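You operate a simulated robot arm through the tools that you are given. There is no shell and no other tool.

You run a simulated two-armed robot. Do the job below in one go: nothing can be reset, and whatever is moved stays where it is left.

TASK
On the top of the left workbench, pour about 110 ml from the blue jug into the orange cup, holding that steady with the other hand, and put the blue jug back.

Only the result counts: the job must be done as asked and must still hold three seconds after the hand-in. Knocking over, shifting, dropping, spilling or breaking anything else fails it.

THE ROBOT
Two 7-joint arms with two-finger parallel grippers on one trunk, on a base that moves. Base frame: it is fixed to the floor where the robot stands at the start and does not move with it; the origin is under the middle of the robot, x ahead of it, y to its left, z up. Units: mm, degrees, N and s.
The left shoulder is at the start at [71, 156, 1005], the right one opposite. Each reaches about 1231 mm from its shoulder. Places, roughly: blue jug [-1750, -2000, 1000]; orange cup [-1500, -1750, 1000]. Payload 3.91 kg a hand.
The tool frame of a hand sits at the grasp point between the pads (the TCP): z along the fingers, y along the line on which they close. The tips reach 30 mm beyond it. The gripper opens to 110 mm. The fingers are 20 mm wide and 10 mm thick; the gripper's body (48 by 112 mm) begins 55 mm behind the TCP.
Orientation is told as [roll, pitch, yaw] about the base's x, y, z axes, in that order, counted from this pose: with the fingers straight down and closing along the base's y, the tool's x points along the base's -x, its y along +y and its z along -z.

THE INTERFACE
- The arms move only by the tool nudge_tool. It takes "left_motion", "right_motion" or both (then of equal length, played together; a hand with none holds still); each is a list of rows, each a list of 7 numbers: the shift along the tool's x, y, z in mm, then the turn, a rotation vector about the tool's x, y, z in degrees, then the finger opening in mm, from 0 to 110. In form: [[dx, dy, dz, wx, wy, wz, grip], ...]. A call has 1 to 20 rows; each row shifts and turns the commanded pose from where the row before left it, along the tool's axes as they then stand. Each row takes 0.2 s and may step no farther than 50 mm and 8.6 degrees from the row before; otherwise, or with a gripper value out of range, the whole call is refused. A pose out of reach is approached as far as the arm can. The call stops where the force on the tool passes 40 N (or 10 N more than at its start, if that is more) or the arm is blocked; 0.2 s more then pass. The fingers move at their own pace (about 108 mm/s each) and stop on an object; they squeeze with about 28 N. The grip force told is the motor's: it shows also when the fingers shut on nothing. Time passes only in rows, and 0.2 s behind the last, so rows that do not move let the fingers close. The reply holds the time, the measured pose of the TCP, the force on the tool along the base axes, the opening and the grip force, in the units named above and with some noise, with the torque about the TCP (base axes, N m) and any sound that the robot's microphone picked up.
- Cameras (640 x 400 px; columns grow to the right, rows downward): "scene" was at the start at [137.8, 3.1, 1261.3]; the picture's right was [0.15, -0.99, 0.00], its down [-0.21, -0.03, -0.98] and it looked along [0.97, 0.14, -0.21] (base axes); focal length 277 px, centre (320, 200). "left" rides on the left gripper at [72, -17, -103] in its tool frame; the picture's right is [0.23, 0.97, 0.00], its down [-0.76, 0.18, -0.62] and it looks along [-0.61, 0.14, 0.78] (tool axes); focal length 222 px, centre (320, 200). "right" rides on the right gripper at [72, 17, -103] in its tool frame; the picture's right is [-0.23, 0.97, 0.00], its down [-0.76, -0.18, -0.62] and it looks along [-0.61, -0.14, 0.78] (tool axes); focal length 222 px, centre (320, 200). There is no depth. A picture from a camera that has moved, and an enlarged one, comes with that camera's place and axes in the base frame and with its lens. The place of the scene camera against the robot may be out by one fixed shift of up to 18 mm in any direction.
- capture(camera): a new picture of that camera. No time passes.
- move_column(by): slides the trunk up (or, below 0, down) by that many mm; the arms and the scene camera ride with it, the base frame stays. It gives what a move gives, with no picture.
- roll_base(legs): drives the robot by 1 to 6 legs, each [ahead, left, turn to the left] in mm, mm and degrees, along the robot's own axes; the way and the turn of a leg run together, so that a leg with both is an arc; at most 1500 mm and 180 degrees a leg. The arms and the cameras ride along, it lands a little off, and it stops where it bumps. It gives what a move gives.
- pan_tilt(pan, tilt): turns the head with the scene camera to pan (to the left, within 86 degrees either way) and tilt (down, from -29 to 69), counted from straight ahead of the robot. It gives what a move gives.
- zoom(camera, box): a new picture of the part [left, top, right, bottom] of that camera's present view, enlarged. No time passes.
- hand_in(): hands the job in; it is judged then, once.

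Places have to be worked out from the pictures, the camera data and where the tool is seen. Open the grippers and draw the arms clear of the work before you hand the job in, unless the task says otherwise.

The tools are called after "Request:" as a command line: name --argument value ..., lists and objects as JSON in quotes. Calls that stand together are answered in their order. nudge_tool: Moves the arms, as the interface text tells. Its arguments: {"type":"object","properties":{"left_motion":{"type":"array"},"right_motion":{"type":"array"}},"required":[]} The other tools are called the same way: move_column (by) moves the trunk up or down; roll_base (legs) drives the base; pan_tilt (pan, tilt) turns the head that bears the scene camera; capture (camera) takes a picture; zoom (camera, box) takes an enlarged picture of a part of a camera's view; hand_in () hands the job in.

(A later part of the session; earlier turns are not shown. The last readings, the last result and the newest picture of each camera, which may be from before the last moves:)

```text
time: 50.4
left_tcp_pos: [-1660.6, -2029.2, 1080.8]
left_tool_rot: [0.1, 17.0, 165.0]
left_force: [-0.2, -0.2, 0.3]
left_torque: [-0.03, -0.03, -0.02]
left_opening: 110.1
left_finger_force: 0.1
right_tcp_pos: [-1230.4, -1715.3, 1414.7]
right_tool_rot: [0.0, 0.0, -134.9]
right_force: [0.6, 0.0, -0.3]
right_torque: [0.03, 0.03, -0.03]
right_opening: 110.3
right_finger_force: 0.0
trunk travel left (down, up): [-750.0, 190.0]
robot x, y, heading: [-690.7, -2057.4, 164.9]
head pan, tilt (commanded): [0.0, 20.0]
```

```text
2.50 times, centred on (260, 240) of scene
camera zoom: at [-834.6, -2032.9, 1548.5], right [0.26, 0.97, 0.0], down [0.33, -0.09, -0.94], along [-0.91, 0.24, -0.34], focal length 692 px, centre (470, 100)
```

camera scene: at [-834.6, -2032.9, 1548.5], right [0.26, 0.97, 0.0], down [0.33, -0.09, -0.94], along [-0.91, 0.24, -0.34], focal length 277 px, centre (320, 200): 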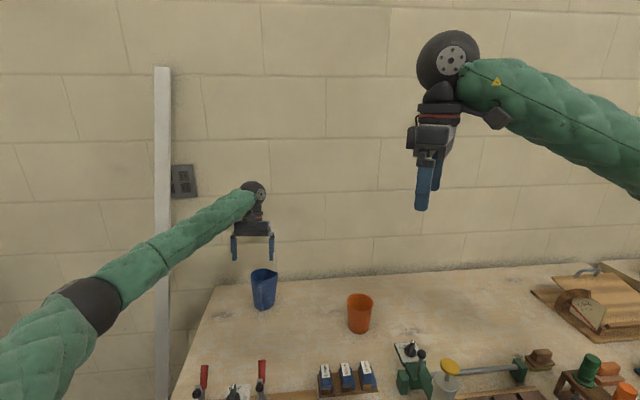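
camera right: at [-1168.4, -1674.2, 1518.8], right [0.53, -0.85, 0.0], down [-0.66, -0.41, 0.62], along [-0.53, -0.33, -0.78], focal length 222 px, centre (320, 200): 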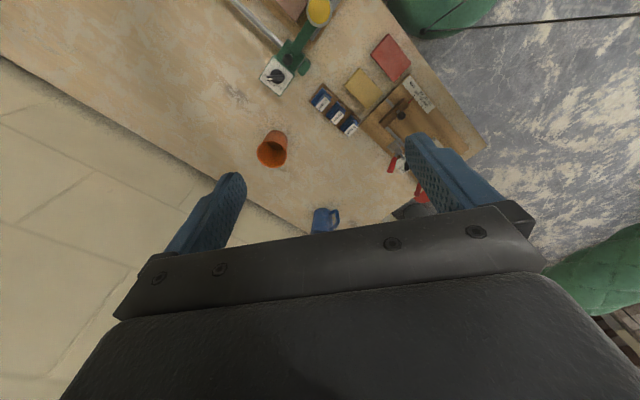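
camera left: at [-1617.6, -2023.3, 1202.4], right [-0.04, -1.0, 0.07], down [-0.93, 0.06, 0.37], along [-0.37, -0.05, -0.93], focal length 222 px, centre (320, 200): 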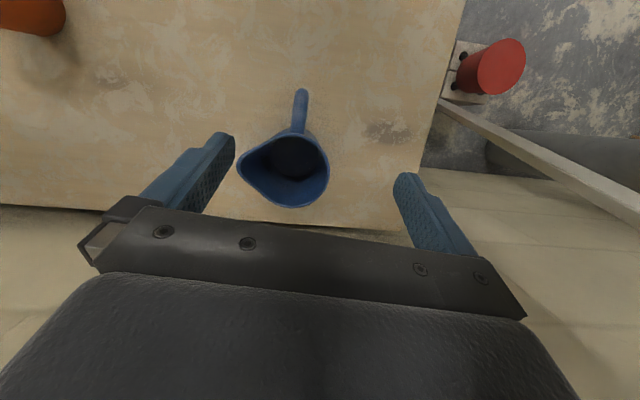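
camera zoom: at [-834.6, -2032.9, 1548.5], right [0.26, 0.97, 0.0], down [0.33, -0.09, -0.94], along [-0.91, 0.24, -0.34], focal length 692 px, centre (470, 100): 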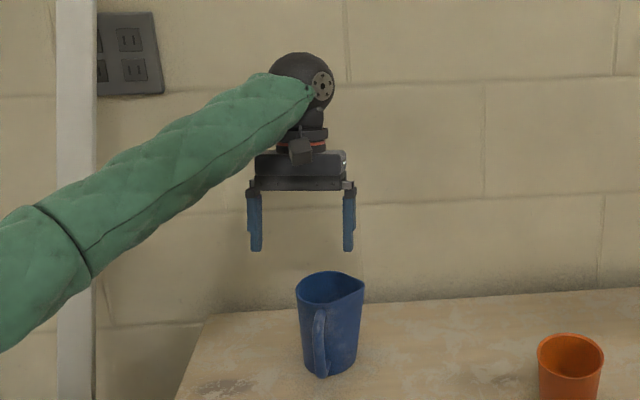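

The camera box sits on a boom below the hand when the fingers point forward, so I will use tilted approaches that keep it off the bench. I back the left hand off in front of the jug and pitch it to 18° below horizontal, while the right hand is yawed to azimuth 240°, tilted to 35° down, and moved to the right of the cup, still high up.

Request:
nudge_tool --left_motion '[[38.8, 0, 1.4, 0, 0, 0, 110], [38.8, 0, 1.4, 0, 0, 0, 110], [38.8, 0, 1.4, 0, 0, 0, 110], [38.8, 0, 1.4, 0, 0, 0, 110], [0, 0, 0, 0, -8.1, 0, 110], [0, 0, 0, 0, -8.1, 0, 110], [0, 0, 0, 0, -8.1, 0, 110], [0, 0, 0, 0, -8.1, 0, 110], [0, 0, 0, 0, -8.1, 0, 110], [0, 0, 0, 0, -8.1, 0, 110], [0, 0, 0, 0, -8.1, 0, 110], [0, 0, 0, 0, -8.1, 0, 110], [0, 0, 0, 0, -8.1, 0, 110], [0, 0, 0, 0, -8.1, 0, 110], [0, 0, 0, 0, -8.0, 0, 110]]' --right_motion '[[0, 0, 0, 0, 0, -7.5, 110], [0, 0, 0, 0, 0, -7.5, 110], [0, 0, 0, 0, -7.86, 0, 110], [0, 0, 0, 0, -7.86, 0, 110], [0, 0, 0, 0, -7.86, 0, 110], [0, 0, 0, 0, -7.86, 0, 110], [0, 0, 0, 0, -7.86, 0, 110], [0, 0, 0, 0, -7.86, 0, 110], [0, 0, 0, 0, -7.84, 0, 110], [-1.9, -45, 2.7, 0, 0, 0, 110], [-1.9, -45, 2.7, 0, 0, 0, 110], [-1.9, -45, 2.7, 0, 0, 0, 110], [-1.9, -45, 2.7, 0, 0, 0, 110], [-1.9, -45, 2.7, 0, 0, 0, 110], [0, 0, 0, 0, 0, 0, 110]]'

Request:
capture --camera "scene"

Request:
capture --camera "right"

Request:
capture --camera "left"

```text
time: 53.5
left_tcp_pos: [-1514.6, -2069.5, 1121.4]
left_tool_rot: [-0.1, -72.1, 165.0]
left_force: [0.1, 0.3, -0.3]
left_torque: [0.0, -0.03, -0.04]
left_opening: 109.8
left_finger_force: 0.1
right_tcp_pos: [-1203.7, -1755.7, 1409.3]
right_tool_rot: [0.7, -43.2, -120.7]
right_force: [1.0, -0.4, 0.6]
right_torque: [-0.02, 0.01, 0.0]
right_opening: 110.0
right_finger_force: 0.1
right hand out of reach, approached as far as the arm can: row 2, 8, 9, 10, 11, 12, 13, 14
trunk travel left (down, up): [-750.0, 190.0]
robot x, y, heading: [-693.4, -2059.7, 164.9]
head pan, tilt (commanded): [0.0, 20.0]
```

```text
taken
camera scene: at [-834.4, -2033.4, 1548.8], right [0.26, 0.97, 0.0], down [0.33, -0.09, -0.94], along [-0.91, 0.24, -0.34], focal length 277 px, centre (320, 200)
```

scene: 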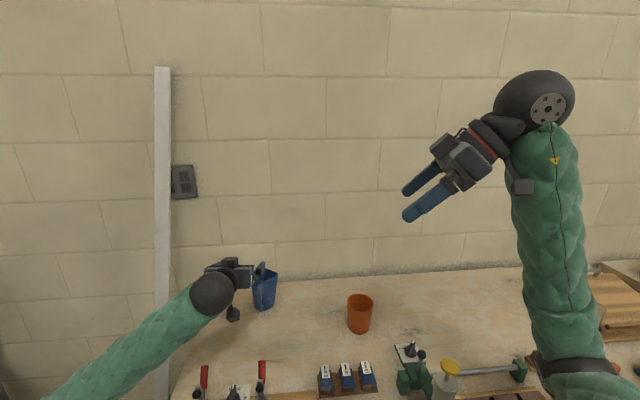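

```text
taken
camera right: at [-1125.9, -1657.5, 1436.0], right [0.76, -0.63, 0.16], down [-0.22, -0.02, 0.97], along [-0.61, -0.77, -0.16], focal length 222 px, centre (320, 200)
```

right: 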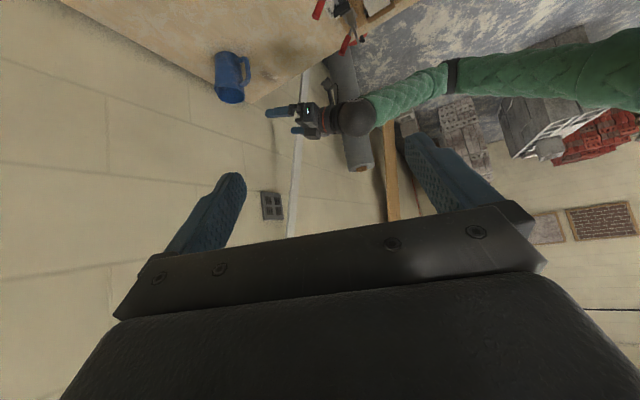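

```text
taken
camera left: at [-1393.5, -2083.6, 1085.3], right [-0.18, -0.96, -0.22], down [0.3, -0.26, 0.92], along [-0.94, 0.1, 0.34], focal length 222 px, centre (320, 200)
```

left: 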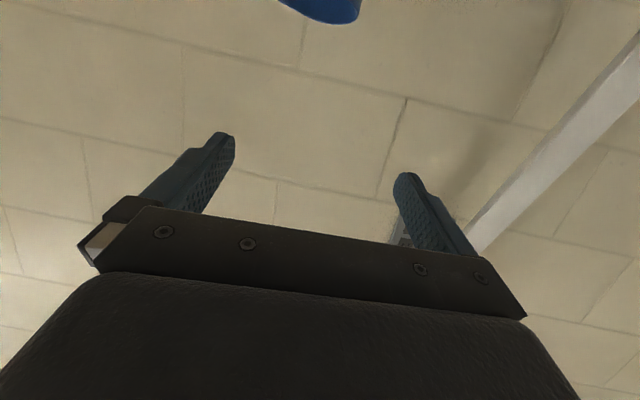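

The left hand is well in place; the right hand hit a reach limit in that orientation. I send a null row to learn whether its commanded pose is still the unreachable one.

Request:
nudge_tool --right_motion '[[0, 0, 0, 0, 0, 0, 110], [0, 0, 0, 0, 0, 0, 110], [0, 0, 0, 0, 0, 0, 110]]'

```text
time: 54.4
left_tcp_pos: [-1514.6, -2068.8, 1120.0]
left_tool_rot: [0.0, -72.1, 165.0]
left_force: [-0.3, 0.3, -0.1]
left_torque: [0.01, 0.0, -0.02]
left_opening: 110.0
left_finger_force: 0.1
right_tcp_pos: [-1202.4, -1756.5, 1408.9]
right_tool_rot: [0.6, -43.2, -120.7]
right_force: [0.4, -0.7, -0.1]
right_torque: [-0.01, 0.02, -0.06]
right_opening: 110.1
right_finger_force: 0.0
trunk travel left (down, up): [-750.0, 190.0]
robot x, y, heading: [-693.0, -2059.0, 164.9]
head pan, tilt (commanded): [0.0, 20.0]
```

A new call starts from the measured pose, good. The hand was simply too close and high for that orientation, so I move it (keeping its present tilt) forward-right and down toward the right side of the cup, still at z≈1200.

Request:
nudge_tool --right_motion '[[19.4, -34.8, 17.7, 0, 0, 0, 110], [19.4, -34.8, 17.7, 0, 0, 0, 110], [19.4, -34.8, 17.7, 0, 0, 0, 110], [19.4, -34.8, 17.7, 0, 0, 0, 110], [19.4, -34.8, 17.7, 0, 0, 0, 110], [19.4, -34.8, 17.7, 0, 0, 0, 110], [19.4, -34.8, 17.7, 0, 0, 0, 110], [19.4, -34.8, 17.7, 0, 0, 0, 110]]'

Request:
capture --camera "scene"

```text
time: 56.1
left_tcp_pos: [-1515.1, -2068.3, 1120.6]
left_tool_rot: [-0.1, -71.9, 165.0]
left_force: [0.5, -0.4, 0.4]
left_torque: [0.01, -0.01, -0.03]
left_opening: 110.1
left_finger_force: 0.0
right_tcp_pos: [-1204.3, -1755.8, 1409.4]
right_tool_rot: [0.6, -43.2, -120.6]
right_force: [0.1, 0.3, -1.1]
right_torque: [-0.04, 0.01, -0.01]
right_opening: 109.8
right_finger_force: 0.0
right hand out of reach, approached as far as the arm can: row 1, 2, 3, 4, 5, 6, 7, 8
trunk travel left (down, up): [-750.0, 190.0]
robot x, y, heading: [-691.1, -2062.2, 165.1]
head pan, tilt (commanded): [0.0, 20.0]
```

```text
taken
camera scene: at [-834.4, -2033.0, 1548.6], right [0.26, 0.97, 0.0], down [0.33, -0.09, -0.94], along [-0.91, 0.24, -0.34], focal length 277 px, centre (320, 200)
```

scene: 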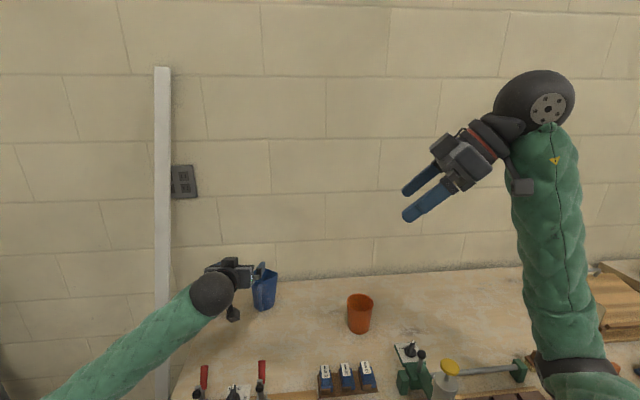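

The arm is pinned at a joint limit; I undo the tilt and part of the yaw to bring it back to a free posture.

Request:
nudge_tool --right_motion '[[0, 0, 0, 0, 8, 0, 110], [0, 0, 0, 0, 8, 0, 110], [0, 0, 0, 0, 8, 0, 110], [0, 0, 0, 0, 8, 0, 110], [0, 0, 0, 0, 8, 0, 110], [0, 0, 0, 0, 3, 0, 110], [0, 0, 0, 0, 0, 8, 110], [0, 0, 0, 0, 0, 8, 110], [0, 0, 0, 0, 0, 8, 110]]'

```text
time: 58.1
left_tcp_pos: [-1515.1, -2069.0, 1121.9]
left_tool_rot: [0.1, -71.9, 164.9]
left_force: [-0.5, 0.1, 0.1]
left_torque: [0.04, 0.01, 0.0]
left_opening: 109.8
left_finger_force: 0.1
right_tcp_pos: [-1204.0, -1754.1, 1409.5]
right_tool_rot: [0.6, 0.0, -144.4]
right_force: [0.2, -0.1, -0.1]
right_torque: [-0.01, -0.02, 0.01]
right_opening: 109.9
right_finger_force: 0.0
trunk travel left (down, up): [-750.0, 190.0]
robot x, y, heading: [-686.1, -2058.6, 165.0]
head pan, tilt (commanded): [0.0, 20.0]
```

Back in a free posture. With fingers down I now move the right hand forward-right and lower (to about (-1420,-1590,1150)) before tilting.

Request:
nudge_tool --right_motion '[[-10, -32.4, 32.4, 0, 0, 0, 110], [-10, -32.4, 32.4, 0, 0, 0, 110], [-10, -32.4, 32.4, 0, 0, 0, 110], [-10, -32.4, 32.4, 0, 0, 0, 110], [-10, -32.4, 32.4, 0, 0, 0, 110], [-10, -32.4, 32.4, 0, 0, 0, 110], [-10, -32.4, 32.4, 0, 0, 0, 110], [-10, -32.4, 32.4, 0, 0, 0, 110]]'

Request:
capture --camera "scene"

Request:
capture --camera "right"

```text
time: 60.0
left_tcp_pos: [-1514.9, -2067.5, 1121.4]
left_tool_rot: [0.2, -72.1, 164.9]
left_force: [1.1, -0.3, 0.0]
left_torque: [-0.01, -0.01, 0.02]
left_opening: 110.1
left_finger_force: 0.0
right_tcp_pos: [-1351.8, -1644.0, 1230.8]
right_tool_rot: [0.5, 0.1, -144.5]
right_force: [-0.9, 1.0, 0.4]
right_torque: [-0.06, 0.04, 0.0]
right_opening: 109.8
right_finger_force: 0.1
right hand out of reach, approached as far as the arm can: row 6, 7, 8
trunk travel left (down, up): [-750.0, 190.0]
robot x, y, heading: [-686.9, -2056.8, 164.9]
head pan, tilt (commanded): [0.0, 20.0]
```

```text
taken
camera scene: at [-834.4, -2032.8, 1548.6], right [0.26, 0.97, 0.0], down [0.33, -0.09, -0.94], along [-0.91, 0.24, -0.34], focal length 277 px, centre (320, 200)
```

scene: 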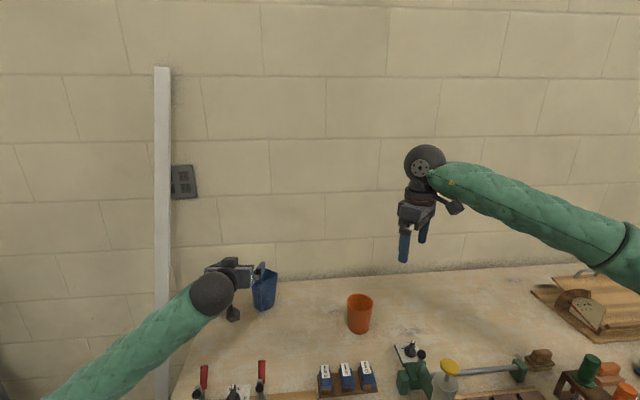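

```text
taken
camera right: at [-1281.8, -1614.5, 1333.6], right [0.38, -0.92, 0.01], down [-0.73, -0.29, 0.62], along [-0.57, -0.24, -0.78], focal length 222 px, centre (320, 200)
```

right: 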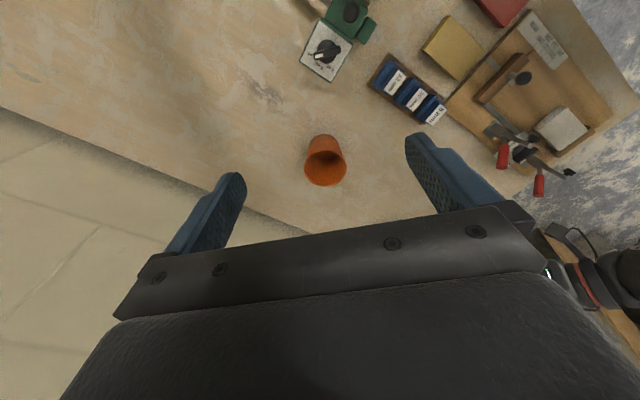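

Left-yaw with the fingers down is limited on this arm. I instead return to facing forward, tilt the fingers up to 35° below horizontal there, and then swing left about the vertical.

Request:
nudge_tool --right_motion '[[0, 0, 0, 0, 0, 8.4, 110], [0, 0, 0, 0, 0, 8.4, 110], [0, 0, 0, 0, 0, 8.4, 110], [0, 0, 0, 0, 0, 8.4, 110], [0, 0, 0, 0, 0, 8.4, 110], [0, 0, 0, 0, 0, 8.4, 110], [0, 0, 0, 0, -8, 0, 110], [0, 0, 0, 0, -8, 0, 110], [0, 0, 0, 0, -8, 0, 110], [0, 0, 0, 0, -8, 0, 110], [0, 0, 0, 0, -8, 0, 110], [0, 0, 0, 0, -8, 0, 110], [0, 0, 0, 0, -7, 0, 110]]'

Request:
capture --camera "scene"

```text
time: 62.8
left_tcp_pos: [-1515.1, -2067.7, 1121.2]
left_tool_rot: [0.1, -72.1, 164.9]
left_force: [-0.7, 0.1, 0.1]
left_torque: [-0.04, 0.01, -0.04]
left_opening: 109.9
left_finger_force: 0.1
right_tcp_pos: [-1350.4, -1643.3, 1230.7]
right_tool_rot: [0.6, -54.8, 164.7]
right_force: [0.2, 0.2, -0.3]
right_torque: [0.03, -0.04, 0.02]
right_opening: 110.0
right_finger_force: 0.0
trunk travel left (down, up): [-750.0, 190.0]
robot x, y, heading: [-689.5, -2056.7, 165.2]
head pan, tilt (commanded): [0.0, 20.0]
```

```text
taken
camera scene: at [-834.1, -2032.7, 1548.7], right [0.26, 0.97, 0.0], down [0.33, -0.09, -0.94], along [-0.91, 0.24, -0.34], focal length 277 px, centre (320, 200)
```

scene: 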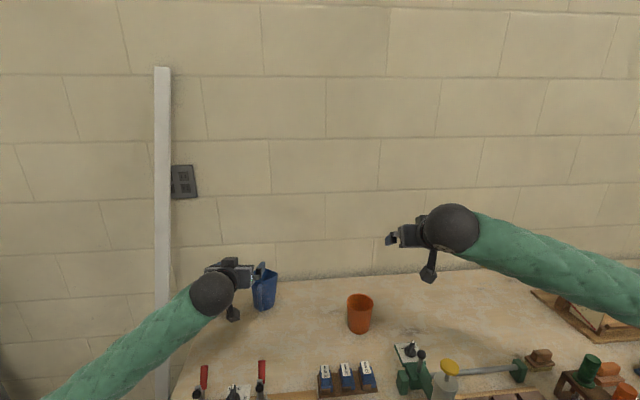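

Tilted to 35° below horizontal facing forward works. Now I swing the right hand to the left about the vertical, 45° in steps.

Request:
nudge_tool --right_motion '[[0, 0, 0, -6.14, 0, -4.3, 110], [0, 0, 0, -6.14, 0, -4.3, 110], [0, 0, 0, -6.14, 0, -4.3, 110], [0, 0, 0, -6.14, 0, -4.3, 110], [0, 0, 0, -6.14, 0, -4.3, 110], [0, 0, 0, -6.14, 0, -4.3, 110]]'

Request:
capture --camera "scene"

```text
time: 64.2
left_tcp_pos: [-1515.2, -2069.4, 1120.3]
left_tool_rot: [0.2, -72.0, 164.9]
left_force: [1.8, -0.6, 0.0]
left_torque: [0.03, 0.02, -0.01]
left_opening: 110.1
left_finger_force: 0.0
right_tcp_pos: [-1350.2, -1643.0, 1230.5]
right_tool_rot: [0.8, -54.9, -150.5]
right_force: [-0.4, 0.0, 0.2]
right_torque: [0.01, 0.0, -0.01]
right_opening: 110.1
right_finger_force: 0.1
trunk travel left (down, up): [-750.0, 190.0]
robot x, y, heading: [-688.7, -2058.0, 164.6]
head pan, tilt (commanded): [0.0, 20.0]
```

```text
taken
camera scene: at [-834.3, -2032.4, 1548.6], right [0.26, 0.97, 0.0], down [0.33, -0.09, -0.94], along [-0.91, 0.24, -0.34], focal length 277 px, centre (320, 200)
```

scene: 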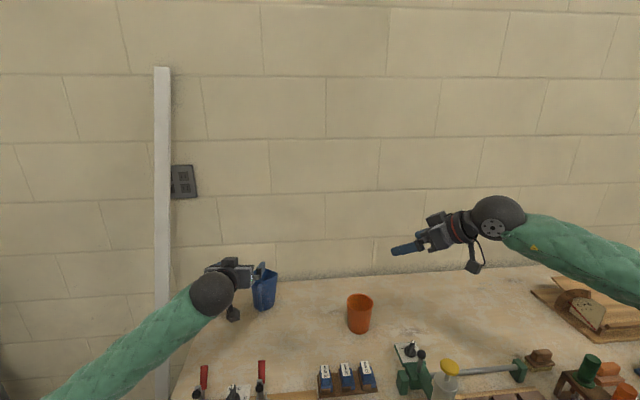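

That works; I continue the swing by a further 24° to azimuth ≈ 233°.

Request:
nudge_tool --right_motion '[[0, 0, 0, -6.55, 0, -4.59, 110], [0, 0, 0, -6.55, 0, -4.59, 110], [0, 0, 0, -6.55, 0, -4.59, 110]]'

Request:
capture --camera "right"

Request:
zoom --camera "scene" --box '[360, 180, 640, 400]'

```text
time: 65.0
left_tcp_pos: [-1516.2, -2068.5, 1121.6]
left_tool_rot: [-0.1, -72.1, 165.1]
left_force: [-0.1, 0.1, -0.3]
left_torque: [0.0, -0.03, 0.0]
left_opening: 110.4
left_finger_force: 0.0
right_tcp_pos: [-1335.1, -1686.3, 1241.3]
right_tool_rot: [-1.2, -54.6, -141.9]
right_force: [-0.1, 0.0, 2.2]
right_torque: [0.06, -0.13, 0.01]
right_opening: 109.8
right_finger_force: 0.0
right hand out of reach, approached as far as the arm can: row 1, 2, 3
trunk travel left (down, up): [-750.0, 190.0]
robot x, y, heading: [-691.7, -2056.2, 165.1]
head pan, tilt (commanded): [0.0, 20.0]
```

```text
taken
camera right: at [-1223.2, -1622.9, 1242.0], right [0.48, -0.86, 0.17], down [-0.05, 0.17, 0.98], along [-0.87, -0.48, 0.04], focal length 222 px, centre (320, 200)
```

right: 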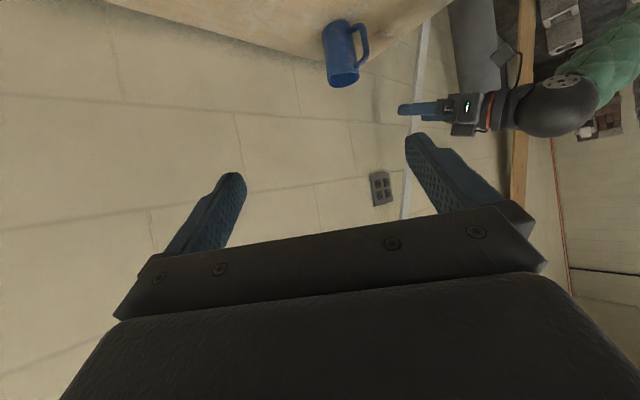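

```text
1.82 times, centred on (500, 290) of scene
camera zoom: at [-834.6, -2033.7, 1549.2], right [0.26, 0.97, 0.0], down [0.33, -0.09, -0.94], along [-0.91, 0.24, -0.34], focal length 503 px, centre (-7, 36)
```

zoom: 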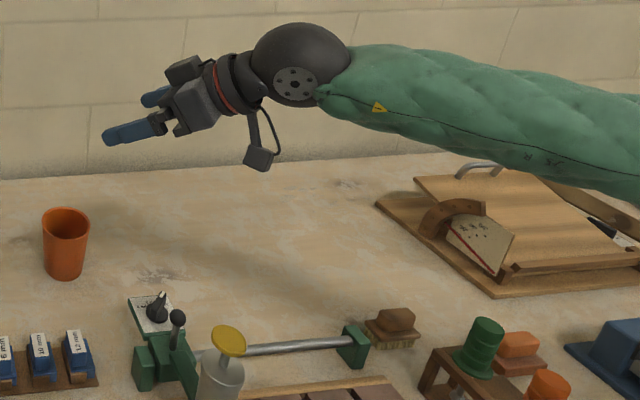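

The limit lies near 215°, so I choose azimuth 210° with a 42° down-tilt for the cup grasp. I re-orient and go to a point above the right-hand pre-grasp position.

Request:
nudge_tool --right_motion '[[0, 0, 0, 6.55, 0, 4.59, 110], [0, 0, 0, 0, 7, 0, 110], [18.7, -13.8, 35.6, 0, 0, 0, 110], [18.7, -13.8, 35.6, 0, 0, 0, 110], [18.7, -13.8, 35.6, 0, 0, 0, 110], [18.7, -13.8, 35.6, 0, 0, 0, 110]]'

Request:
capture --camera "right"

Request:
capture --camera "scene"

```text
time: 66.3
left_tcp_pos: [-1516.9, -2067.3, 1120.3]
left_tool_rot: [0.1, -71.9, 164.9]
left_force: [0.4, -0.6, 0.9]
left_torque: [-0.03, -0.02, -0.01]
left_opening: 109.9
left_finger_force: 0.1
right_tcp_pos: [-1411.3, -1660.6, 1086.1]
right_tool_rot: [-1.0, -47.6, -150.2]
right_force: [0.2, 0.0, 0.5]
right_torque: [0.0, 0.01, 0.02]
right_opening: 109.8
right_finger_force: 0.1
trunk travel left (down, up): [-750.0, 190.0]
robot x, y, heading: [-690.3, -2061.9, 164.6]
head pan, tilt (commanded): [0.0, 20.0]
```

```text
taken
camera right: at [-1292.4, -1614.5, 1103.5], right [0.34, -0.93, 0.16], down [-0.13, 0.12, 0.98], along [-0.93, -0.36, -0.08], focal length 222 px, centre (320, 200)
```

right: 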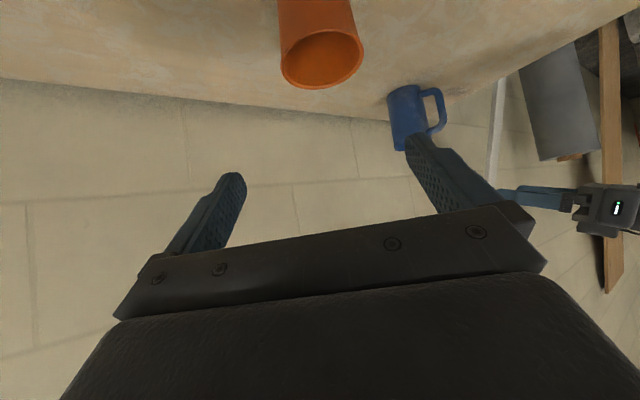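

```text
taken
camera scene: at [-835.5, -2031.8, 1548.6], right [0.26, 0.97, 0.0], down [0.33, -0.09, -0.94], along [-0.91, 0.24, -0.34], focal length 277 px, centre (320, 200)
```

scene: 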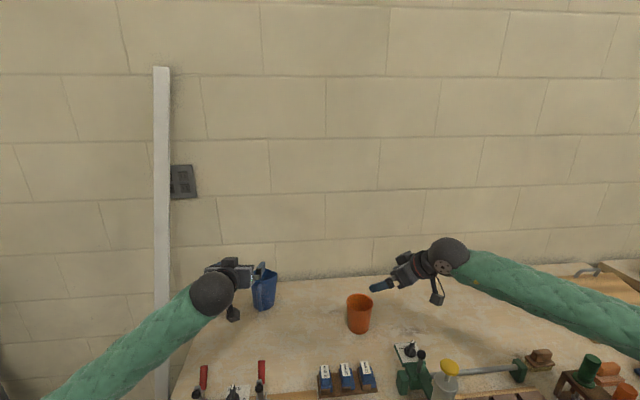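

I enlarge the right camera's view of the cup to refine its centre before going down to pre-grasp.

Request:
zoom --camera "right" --box '[240, 0, 400, 100]'

```text
4.00 times, centred on (320, 50) of right
camera zoom: at [-1292.4, -1614.5, 1103.5], right [0.34, -0.93, 0.16], down [-0.13, 0.12, 0.98], along [-0.93, -0.36, -0.08], focal length 888 px, centre (320, 800)
```

zoom: 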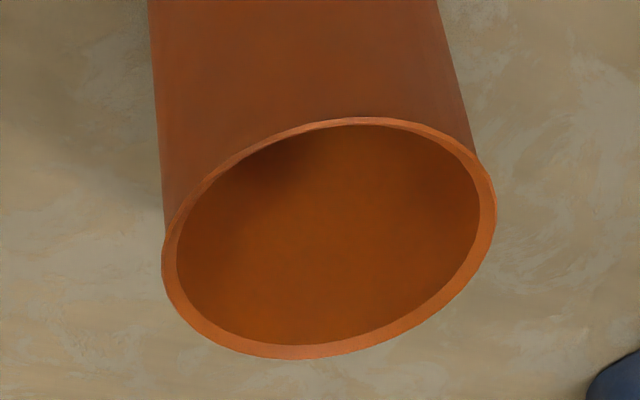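

Cup centre refines to about (-1486,-1713). I descend to the pre-grasp point 110 mm short of it along the finger direction and check the centring.

Request:
nudge_tool --right_motion '[[35.1, 6.3, 33.3, 0, 0, 0, 110], [35.1, 6.3, 33.3, 0, 0, 0, 110], [0, 0, 20, 0, 0, 0, 110]]'

Request:
capture --camera "right"

Request:
pan_tilt --pan -8 --tilt 40

Request:
zoom --camera "scene" --box '[220, 60, 480, 240]'

```text
time: 67.2
left_tcp_pos: [-1515.8, -2068.8, 1121.5]
left_tool_rot: [-0.1, -71.9, 165.2]
left_force: [-0.3, 0.5, -0.2]
left_torque: [0.02, 0.01, -0.04]
left_opening: 110.1
left_finger_force: 0.0
right_tcp_pos: [-1420.3, -1678.3, 977.3]
right_tool_rot: [-1.0, -47.8, -150.2]
right_force: [-1.1, -0.2, 0.1]
right_torque: [-0.01, -0.04, 0.03]
right_opening: 109.9
right_finger_force: 0.1
trunk travel left (down, up): [-750.0, 190.0]
robot x, y, heading: [-694.1, -2059.6, 164.8]
head pan, tilt (commanded): [0.0, 20.0]
```

```text
taken
camera right: at [-1301.7, -1633.0, 994.5], right [0.34, -0.93, 0.16], down [-0.13, 0.12, 0.98], along [-0.93, -0.36, -0.08], focal length 222 px, centre (320, 200)
```

right: 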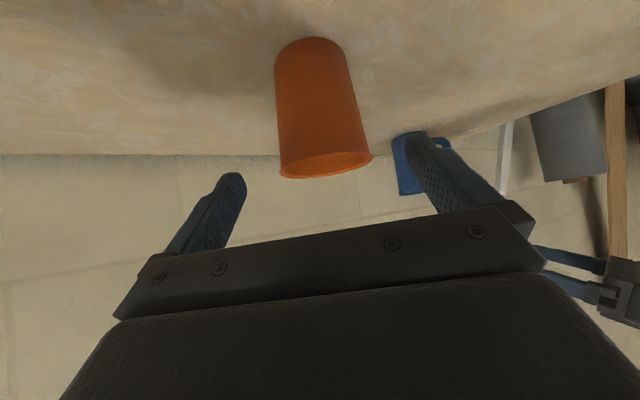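

```text
time: 68.0
left_tcp_pos: [-1516.3, -2068.6, 1121.2]
left_tool_rot: [0.1, -72.1, 165.0]
left_force: [0.7, 0.5, 0.7]
left_torque: [0.04, 0.0, -0.01]
left_opening: 110.0
left_finger_force: 0.2
right_tcp_pos: [-1419.4, -1679.4, 978.3]
right_tool_rot: [-0.9, -47.7, -150.2]
right_force: [-0.2, 0.1, 0.6]
right_torque: [-0.03, 0.0, -0.01]
right_opening: 109.6
right_finger_force: 0.1
trunk travel left (down, up): [-750.0, 190.0]
robot x, y, heading: [-686.4, -2060.5, 164.9]
head pan, tilt (commanded): [-8.0, 40.0]
```

```text
2.22 times, centred on (350, 150) of scene
camera zoom: at [-822.6, -2024.0, 1517.3], right [0.39, 0.92, 0.0], down [0.59, -0.25, -0.77], along [-0.71, 0.3, -0.64], focal length 615 px, centre (253, 311)
```

zoom: 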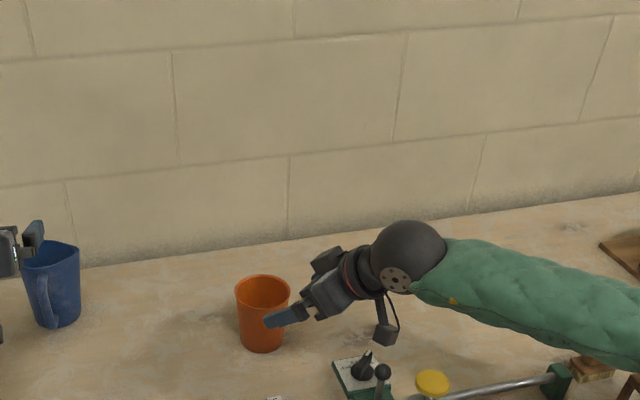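

The camera box passes near the device's black knob (top ≈ z 915), so I'll grasp slightly higher (TCP z≈922). I check centring in the right camera before advancing.

Request:
zoom --camera "right" --box '[200, 20, 440, 220]'

Request:
zoom --camera "scene" --box '[310, 150, 430, 240]'

```text
2.00 times, centred on (320, 120) of right
camera zoom: at [-1301.1, -1632.9, 995.0], right [0.34, -0.93, 0.16], down [-0.13, 0.12, 0.98], along [-0.93, -0.36, -0.08], focal length 444 px, centre (320, 360)
```

zoom: 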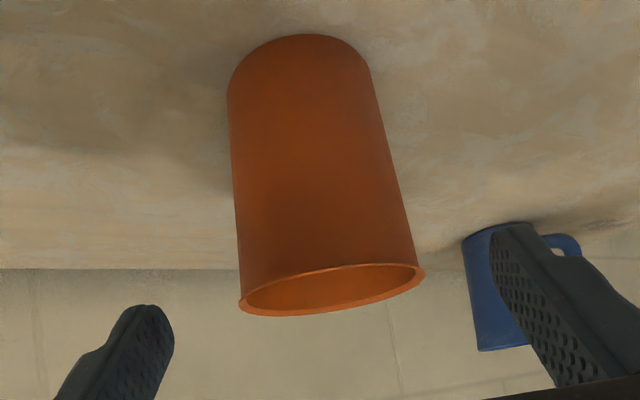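

```text
4.44 times, centred on (370, 195) of scene
camera zoom: at [-822.6, -2024.0, 1517.3], right [0.39, 0.92, 0.0], down [0.59, -0.25, -0.77], along [-0.71, 0.3, -0.64], focal length 1230 px, centre (98, 222)
```

zoom: 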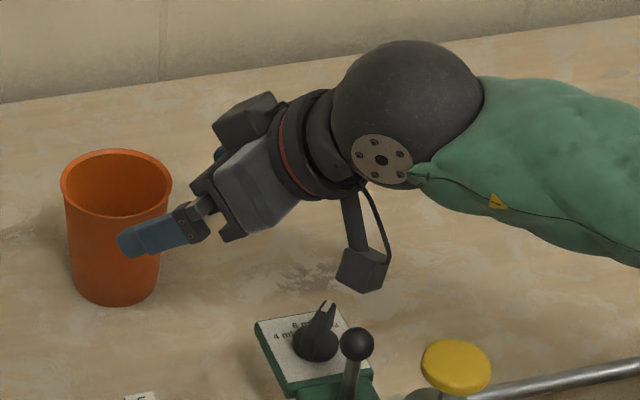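

Cup centre confirmed at about (-1486.5,-1713.5). I advance 87 mm along the fingers to the grasp point; the camera box should clear the knob by roughly 18 mm.

Request:
nudge_tool --right_motion '[[-1.4, -0.5, 29, 0, 0, 0, 110], [-1.4, -0.5, 29, 0, 0, 0, 110], [-1.3, -0.4, 29, 0, 0, 0, 110]]'

Request:
capture --camera "right"

Request:
zoom --camera "scene" --box '[290, 140, 430, 245]'

```text
time: 68.8
left_tcp_pos: [-1516.7, -2068.8, 1120.9]
left_tool_rot: [0.0, -71.8, 165.0]
left_force: [0.0, -0.3, 0.3]
left_torque: [0.05, 0.04, 0.01]
left_opening: 110.1
left_finger_force: 0.0
right_tcp_pos: [-1479.6, -1710.2, 922.5]
right_tool_rot: [-1.1, -47.7, -150.1]
right_force: [-0.4, 0.0, 0.1]
right_torque: [0.03, 0.0, 0.03]
right_opening: 110.0
right_finger_force: 0.0
trunk travel left (down, up): [-750.0, 190.0]
robot x, y, heading: [-693.1, -2057.4, 164.8]
head pan, tilt (commanded): [-8.0, 40.0]
```

```text
taken
camera right: at [-1360.7, -1663.9, 938.5], right [0.34, -0.93, 0.16], down [-0.13, 0.12, 0.98], along [-0.93, -0.36, -0.08], focal length 222 px, centre (320, 200)
```

right: 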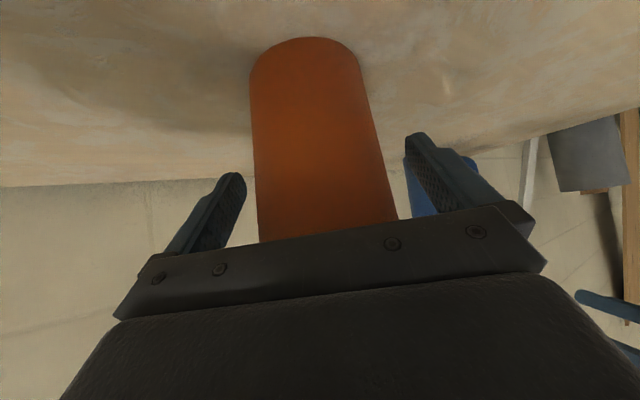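

```text
3.81 times, centred on (360, 192) of scene
camera zoom: at [-823.7, -2024.1, 1517.2], right [0.39, 0.92, 0.0], down [0.59, -0.25, -0.77], along [-0.7, 0.3, -0.64], focal length 1054 px, centre (168, 229)
```

zoom: 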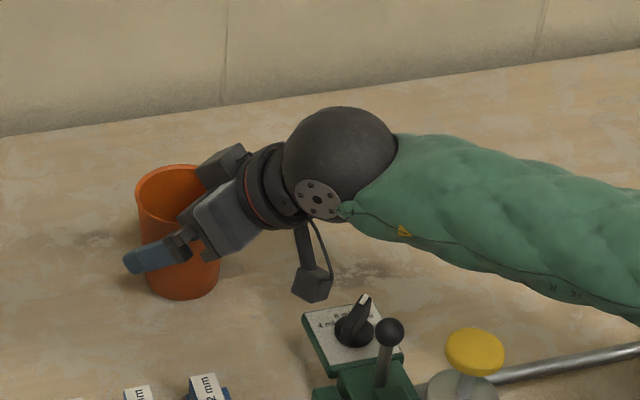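

The cup sits centred between the fingers. I close the right gripper on it without moving the arm.

Request:
nudge_tool --right_motion '[[0, 0, 0, 0, 0, 0, 60], [0, 0, 0, 0, 0, 0, 0], [0, 0, 0, 0, 0, 0, 0], [0, 0, 0, 0, 0, 0, 0]]'

Request:
capture --camera "right"

Request:
zoom --camera "scene" --box '[290, 140, 430, 245]'

```text
time: 69.8
left_tcp_pos: [-1516.2, -2068.9, 1121.0]
left_tool_rot: [0.0, -72.0, 165.0]
left_force: [-0.3, -0.4, 1.0]
left_torque: [-0.01, 0.03, 0.02]
left_opening: 109.8
left_finger_force: 0.1
right_tcp_pos: [-1477.4, -1710.8, 922.5]
right_tool_rot: [-1.0, -47.7, -150.0]
right_force: [-0.7, -0.9, 0.7]
right_torque: [-0.09, 0.02, 0.04]
right_opening: 80.9
right_finger_force: 27.7
trunk travel left (down, up): [-750.0, 190.0]
robot x, y, heading: [-691.7, -2061.7, 164.7]
head pan, tilt (commanded): [-8.0, 40.0]
```

```text
taken
camera right: at [-1360.1, -1664.3, 939.1], right [0.34, -0.93, 0.16], down [-0.13, 0.12, 0.98], along [-0.93, -0.36, -0.08], focal length 222 px, centre (320, 200)
```

right: 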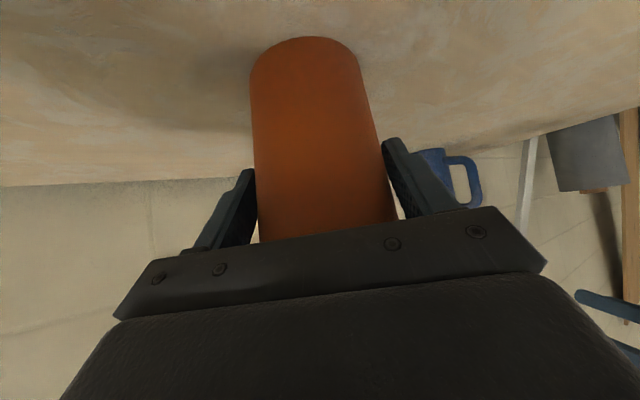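

```text
3.81 times, centred on (360, 192) of scene
camera zoom: at [-822.6, -2024.0, 1517.3], right [0.39, 0.92, 0.0], down [0.59, -0.25, -0.77], along [-0.7, 0.3, -0.64], focal length 1054 px, centre (168, 229)
```

zoom: 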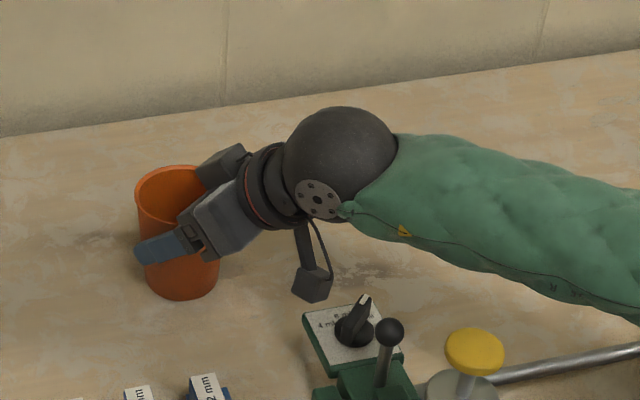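

The cup is held (opening 80.9 mm, 28 N) and did not move. Now I inspect the left arm against the toggle clamps below it before lowering.

Request:
pan_tilt --pan 12 --tilt 45

Request:
capture --camera "scene"

Request:
zoom --camera "scene" --box '[200, 80, 420, 260]'

Request:
capture --camera "left"

```text
time: 70.6
left_tcp_pos: [-1514.4, -2069.3, 1121.8]
left_tool_rot: [0.0, -72.0, 165.0]
left_force: [-0.5, 0.1, -0.3]
left_torque: [-0.02, 0.01, -0.01]
left_opening: 109.9
left_finger_force: 0.1
right_tcp_pos: [-1478.2, -1710.5, 923.0]
right_tool_rot: [-1.0, -47.7, -150.1]
right_force: [0.7, -0.3, 0.9]
right_torque: [-0.09, 0.04, -0.01]
right_opening: 81.0
right_finger_force: 28.2
trunk travel left (down, up): [-750.0, 190.0]
robot x, y, heading: [-691.1, -2058.6, 164.6]
head pan, tilt (commanded): [12.0, 45.0]
```

```text
taken
camera scene: at [-825.5, -2052.9, 1510.0], right [0.05, 1.0, 0.0], down [0.71, -0.04, -0.71], along [-0.71, 0.04, -0.71], focal length 277 px, centre (320, 200)
```

scene: 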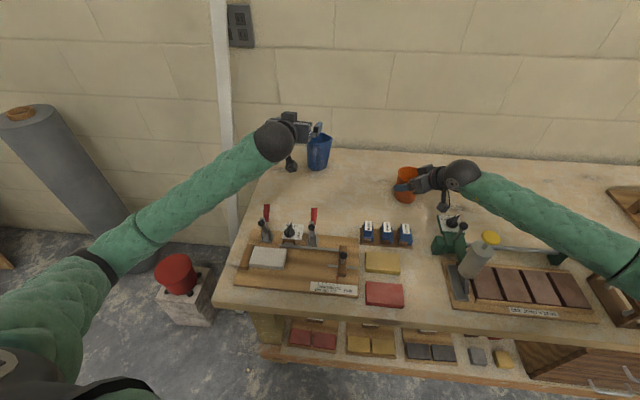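

```text
2.22 times, centred on (310, 170) of scene
camera zoom: at [-825.5, -2052.9, 1510.0], right [0.05, 1.0, 0.0], down [0.71, -0.04, -0.71], along [-0.71, 0.04, -0.71], focal length 615 px, centre (342, 267)
```

zoom: 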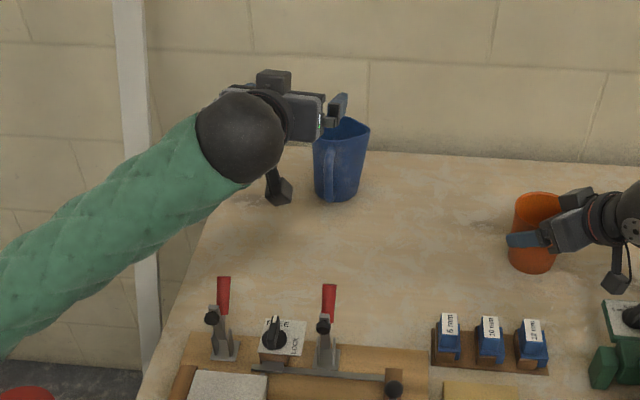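

```text
taken
camera left: at [-1393.4, -2083.4, 1085.1], right [-0.18, -0.96, -0.22], down [0.3, -0.26, 0.92], along [-0.94, 0.1, 0.34], focal length 222 px, centre (320, 200)
```

left: 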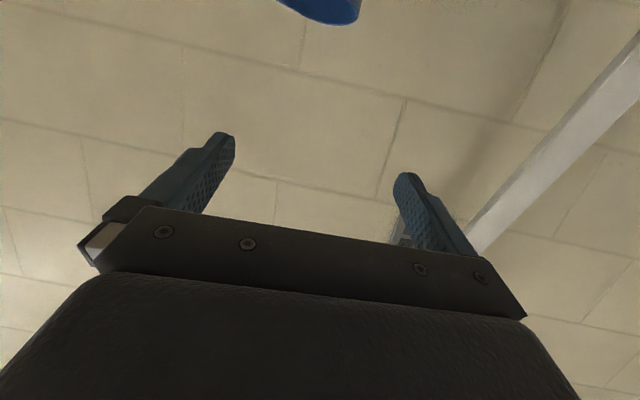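

The left clamp's red handle (top ≈ z 996) would be close under the forearm with a flat hand, so I use a steeper 35° tilt to keep the forearm higher. I re-orient and go to the pre-grasp point 80 mm short of the handle.

Request:
nudge_tool --left_motion '[[0, 0, 0, 0, 8.5, 0, 110], [0, 0, 0, 0, 8.5, 0, 110], [0, 0, 0, -1.64, 0, -1.15, 110], [24.3, -6.7, 26.3, 0, 0, 0, 110], [24.3, -6.7, 26.3, 0, 0, 0, 110], [24.3, -6.7, 26.3, 0, 0, 0, 110], [24.3, -6.7, 26.3, 0, 0, 0, 110]]'

Request:
capture --camera "left"

Request:
zoom --camera "scene" --box '[200, 80, 420, 260]'

```text
time: 72.2
left_tcp_pos: [-1538.2, -2035.8, 981.3]
left_tool_rot: [0.1, -55.0, 167.0]
left_force: [-0.1, -0.7, 0.2]
left_torque: [0.04, 0.02, -0.01]
left_opening: 110.0
left_finger_force: 0.1
right_tcp_pos: [-1478.3, -1710.0, 923.2]
right_tool_rot: [-1.0, -47.8, -150.1]
right_force: [-0.3, 0.4, 0.1]
right_torque: [0.01, -0.01, 0.03]
right_opening: 81.4
right_finger_force: 27.5
trunk travel left (down, up): [-750.0, 190.0]
robot x, y, heading: [-689.4, -2061.2, 164.7]
head pan, tilt (commanded): [12.0, 45.0]
```

```text
taken
camera left: at [-1410.6, -2047.6, 982.8], right [-0.09, -0.98, -0.19], down [0.03, -0.19, 0.98], along [-1.0, 0.08, 0.05], focal length 222 px, centre (320, 200)
```

left: 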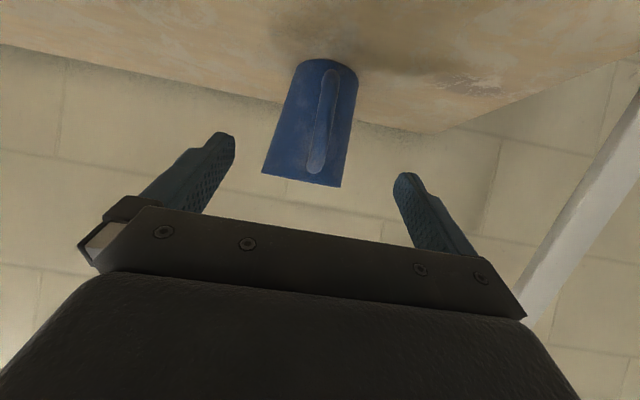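

```text
2.22 times, centred on (310, 170) of scene
camera zoom: at [-825.6, -2052.6, 1510.1], right [0.05, 1.0, 0.0], down [0.71, -0.04, -0.71], along [-0.71, 0.04, -0.71], focal length 615 px, centre (342, 267)
```

zoom: 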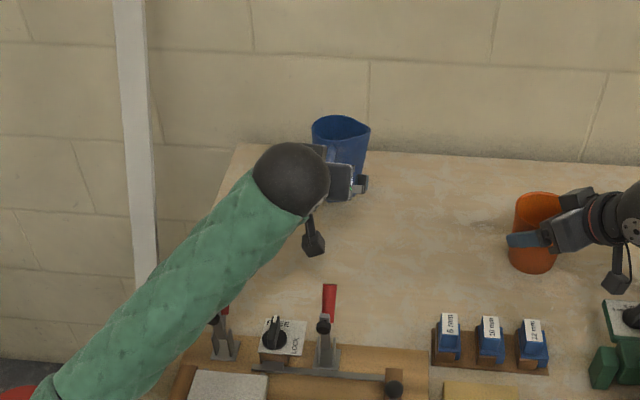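

The forearm now passes above the left clamp; I look at the whole arm to judge that clearance.

Request:
capture --camera "scene"

Request:
zoom --camera "left" --box '[230, 40, 410, 200]'

Request:
pan_tilt --pan 30 --tilt 45

Request:
capture --camera "scene"

```text
taken
camera scene: at [-825.6, -2052.6, 1510.1], right [0.05, 1.0, 0.0], down [0.71, -0.04, -0.71], along [-0.71, 0.04, -0.71], focal length 277 px, centre (320, 200)
```

scene: 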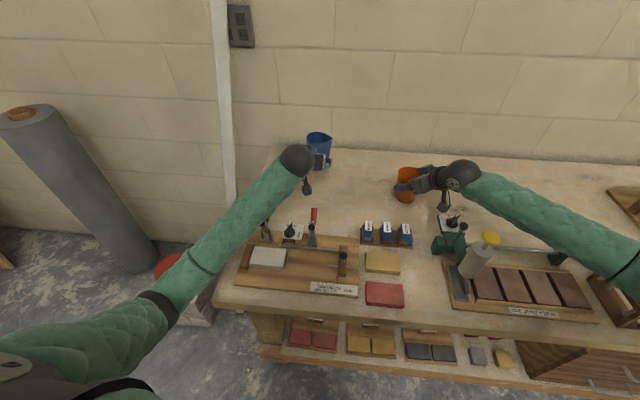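

```text
2.50 times, centred on (320, 120) of left
camera zoom: at [-1410.6, -2047.6, 982.8], right [-0.09, -0.98, -0.19], down [0.03, -0.19, 0.98], along [-1.0, 0.08, 0.05], focal length 555 px, centre (320, 400)
```

zoom: 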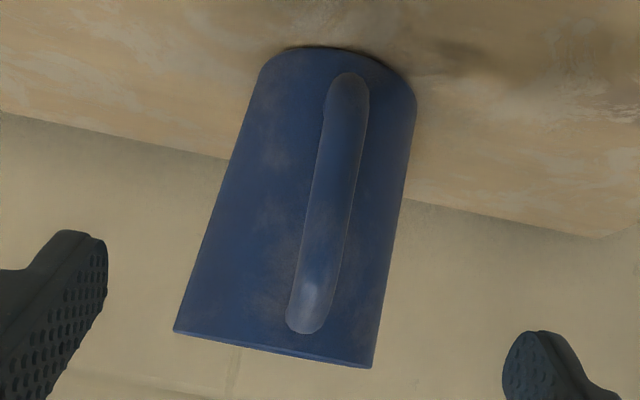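

```text
time: 73.0
left_tcp_pos: [-1537.6, -2036.1, 981.8]
left_tool_rot: [0.0, -55.1, 167.0]
left_force: [0.3, 0.4, 0.2]
left_torque: [0.0, 0.01, -0.01]
left_opening: 110.1
left_finger_force: 0.1
right_tcp_pos: [-1478.3, -1710.5, 923.2]
right_tool_rot: [-1.0, -47.6, -150.2]
right_force: [0.3, -0.2, 1.0]
right_torque: [-0.04, 0.03, 0.0]
right_opening: 81.0
right_finger_force: 28.2
trunk travel left (down, up): [-750.0, 190.0]
robot x, y, heading: [-688.7, -2060.6, 164.9]
head pan, tilt (commanded): [30.0, 45.0]
```

```text
taken
camera scene: at [-822.9, -2078.0, 1510.0], right [-0.26, 0.97, 0.0], down [0.68, 0.18, -0.71], along [-0.68, -0.18, -0.71], focal length 277 px, centre (320, 200)
```

scene: 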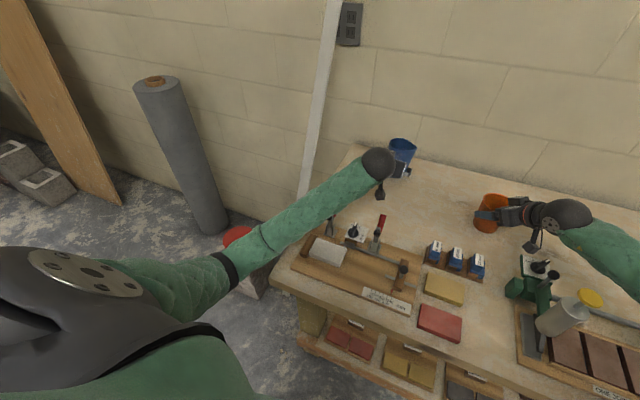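

I zoom on the place where the forearm crosses the left clamp.

Request:
zoom --camera "scene" --box '[280, 140, 440, 280]'

Request:
pan_tilt --pan -30 --tilt 40

Request:
capture --camera "scene"

```text
2.86 times, centred on (360, 210) of scene
camera zoom: at [-822.9, -2078.0, 1510.0], right [-0.26, 0.97, 0.0], down [0.68, 0.18, -0.71], along [-0.68, -0.18, -0.71], focal length 791 px, centre (206, 171)
```

zoom: 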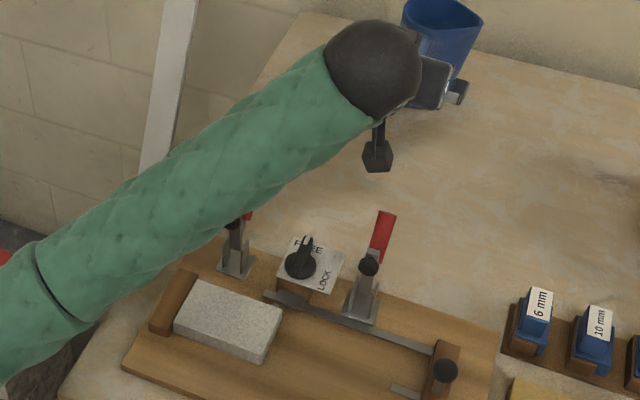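

```text
time: 74.3
left_tcp_pos: [-1536.7, -2035.1, 982.6]
left_tool_rot: [0.0, -54.9, 167.0]
left_force: [-0.7, 1.1, -0.2]
left_torque: [-0.02, -0.05, 0.0]
left_opening: 110.0
left_finger_force: 0.0
right_tcp_pos: [-1478.5, -1710.3, 923.8]
right_tool_rot: [-1.0, -47.6, -150.1]
right_force: [-0.6, 0.8, 0.3]
right_torque: [-0.01, -0.01, 0.02]
right_opening: 81.0
right_finger_force: 27.7
trunk travel left (down, up): [-750.0, 190.0]
robot x, y, heading: [-691.5, -2060.2, 165.0]
head pan, tilt (commanded): [-30.0, 40.0]
```

```text
taken
camera scene: at [-804.5, -1997.0, 1517.2], right [0.71, 0.71, 0.0], down [0.46, -0.45, -0.77], along [-0.54, 0.54, -0.64], focal length 277 px, centre (320, 200)
```

scene: 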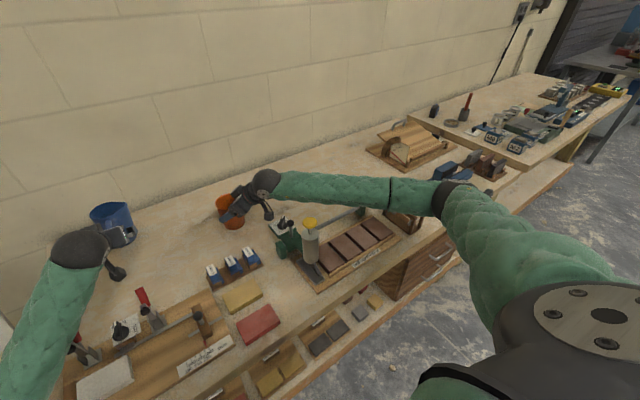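

The clamp handle top is about z 955 and the forearm's underside roughly 40 mm above it. To keep that gap when going lower, I steepen the left hand to 45° and shift to a matching pre-grasp, then re-measure the handle.

Request:
nudge_tool --left_motion '[[0, 0, 0, 0, 5, 0, 110], [0, 0, 0, 0, 5, 0, 110], [-15.5, 0.8, 16.3, 0, 0, 0, 110]]'

Request:
capture --camera "left"

Request:
zoom --camera "left" --box '[210, 60, 430, 220]'

Request:
capture --camera "right"

```text
time: 75.1
left_tcp_pos: [-1559.8, -2030.4, 980.1]
left_tool_rot: [0.2, -45.0, 167.0]
left_force: [0.2, 0.5, -0.1]
left_torque: [-0.01, 0.01, -0.02]
left_opening: 109.9
left_finger_force: 0.0
right_tcp_pos: [-1478.8, -1711.2, 923.1]
right_tool_rot: [-1.0, -47.7, -150.1]
right_force: [-1.1, -0.6, 1.0]
right_torque: [-0.03, 0.03, -0.04]
right_opening: 80.9
right_finger_force: 27.7
trunk travel left (down, up): [-750.0, 190.0]
robot x, y, heading: [-691.1, -2058.5, 164.8]
head pan, tilt (commanded): [-30.0, 40.0]
```

```text
taken
camera left: at [-1434.7, -2042.5, 1003.2], right [-0.06, -0.99, -0.16], down [-0.14, -0.15, 0.98], along [-0.99, 0.08, -0.13], focal length 222 px, centre (320, 200)
```

left: 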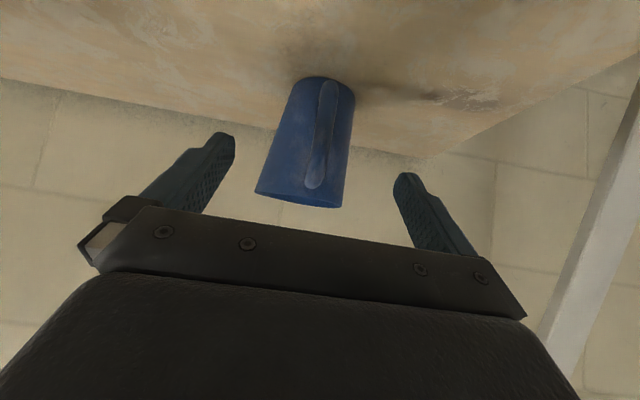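

```text
2.50 times, centred on (320, 140) of left
camera zoom: at [-1434.7, -2042.5, 1003.2], right [-0.06, -0.99, -0.16], down [-0.14, -0.15, 0.98], along [-0.99, 0.08, -0.13], focal length 555 px, centre (320, 350)
```

zoom: 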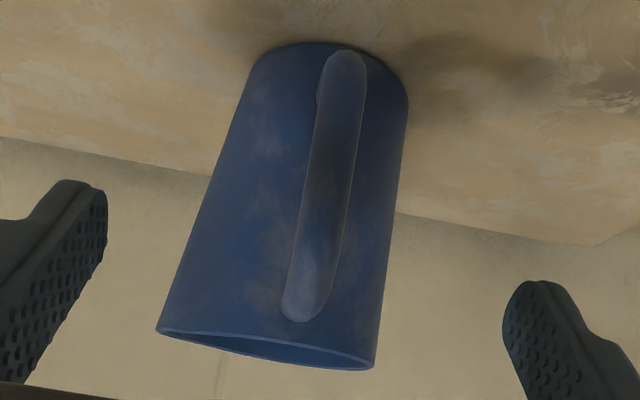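

```text
taken
camera right: at [-1360.6, -1664.1, 938.9], right [0.34, -0.93, 0.16], down [-0.13, 0.12, 0.98], along [-0.93, -0.36, -0.08], focal length 222 px, centre (320, 200)
```

right: 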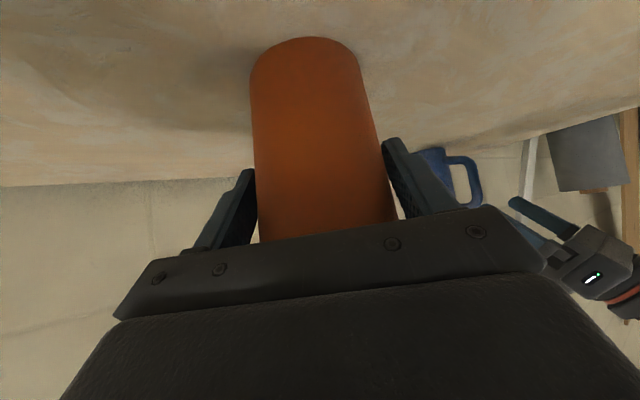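

The right wrist camera gives a side view of the left hand and the jug handle. I enlarge it.

Request:
zoom --camera "right" --box '[410, 130, 640, 290]'

```text
2.50 times, centred on (525, 210) of right
camera zoom: at [-1360.6, -1664.1, 938.9], right [0.34, -0.93, 0.16], down [-0.13, 0.12, 0.98], along [-0.93, -0.36, -0.08], focal length 555 px, centre (-192, 175)
```

zoom: 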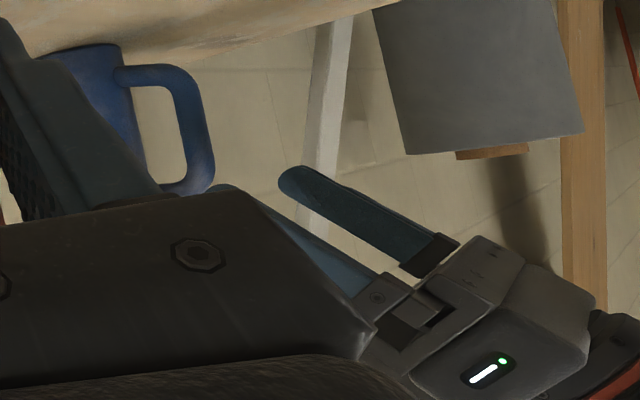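

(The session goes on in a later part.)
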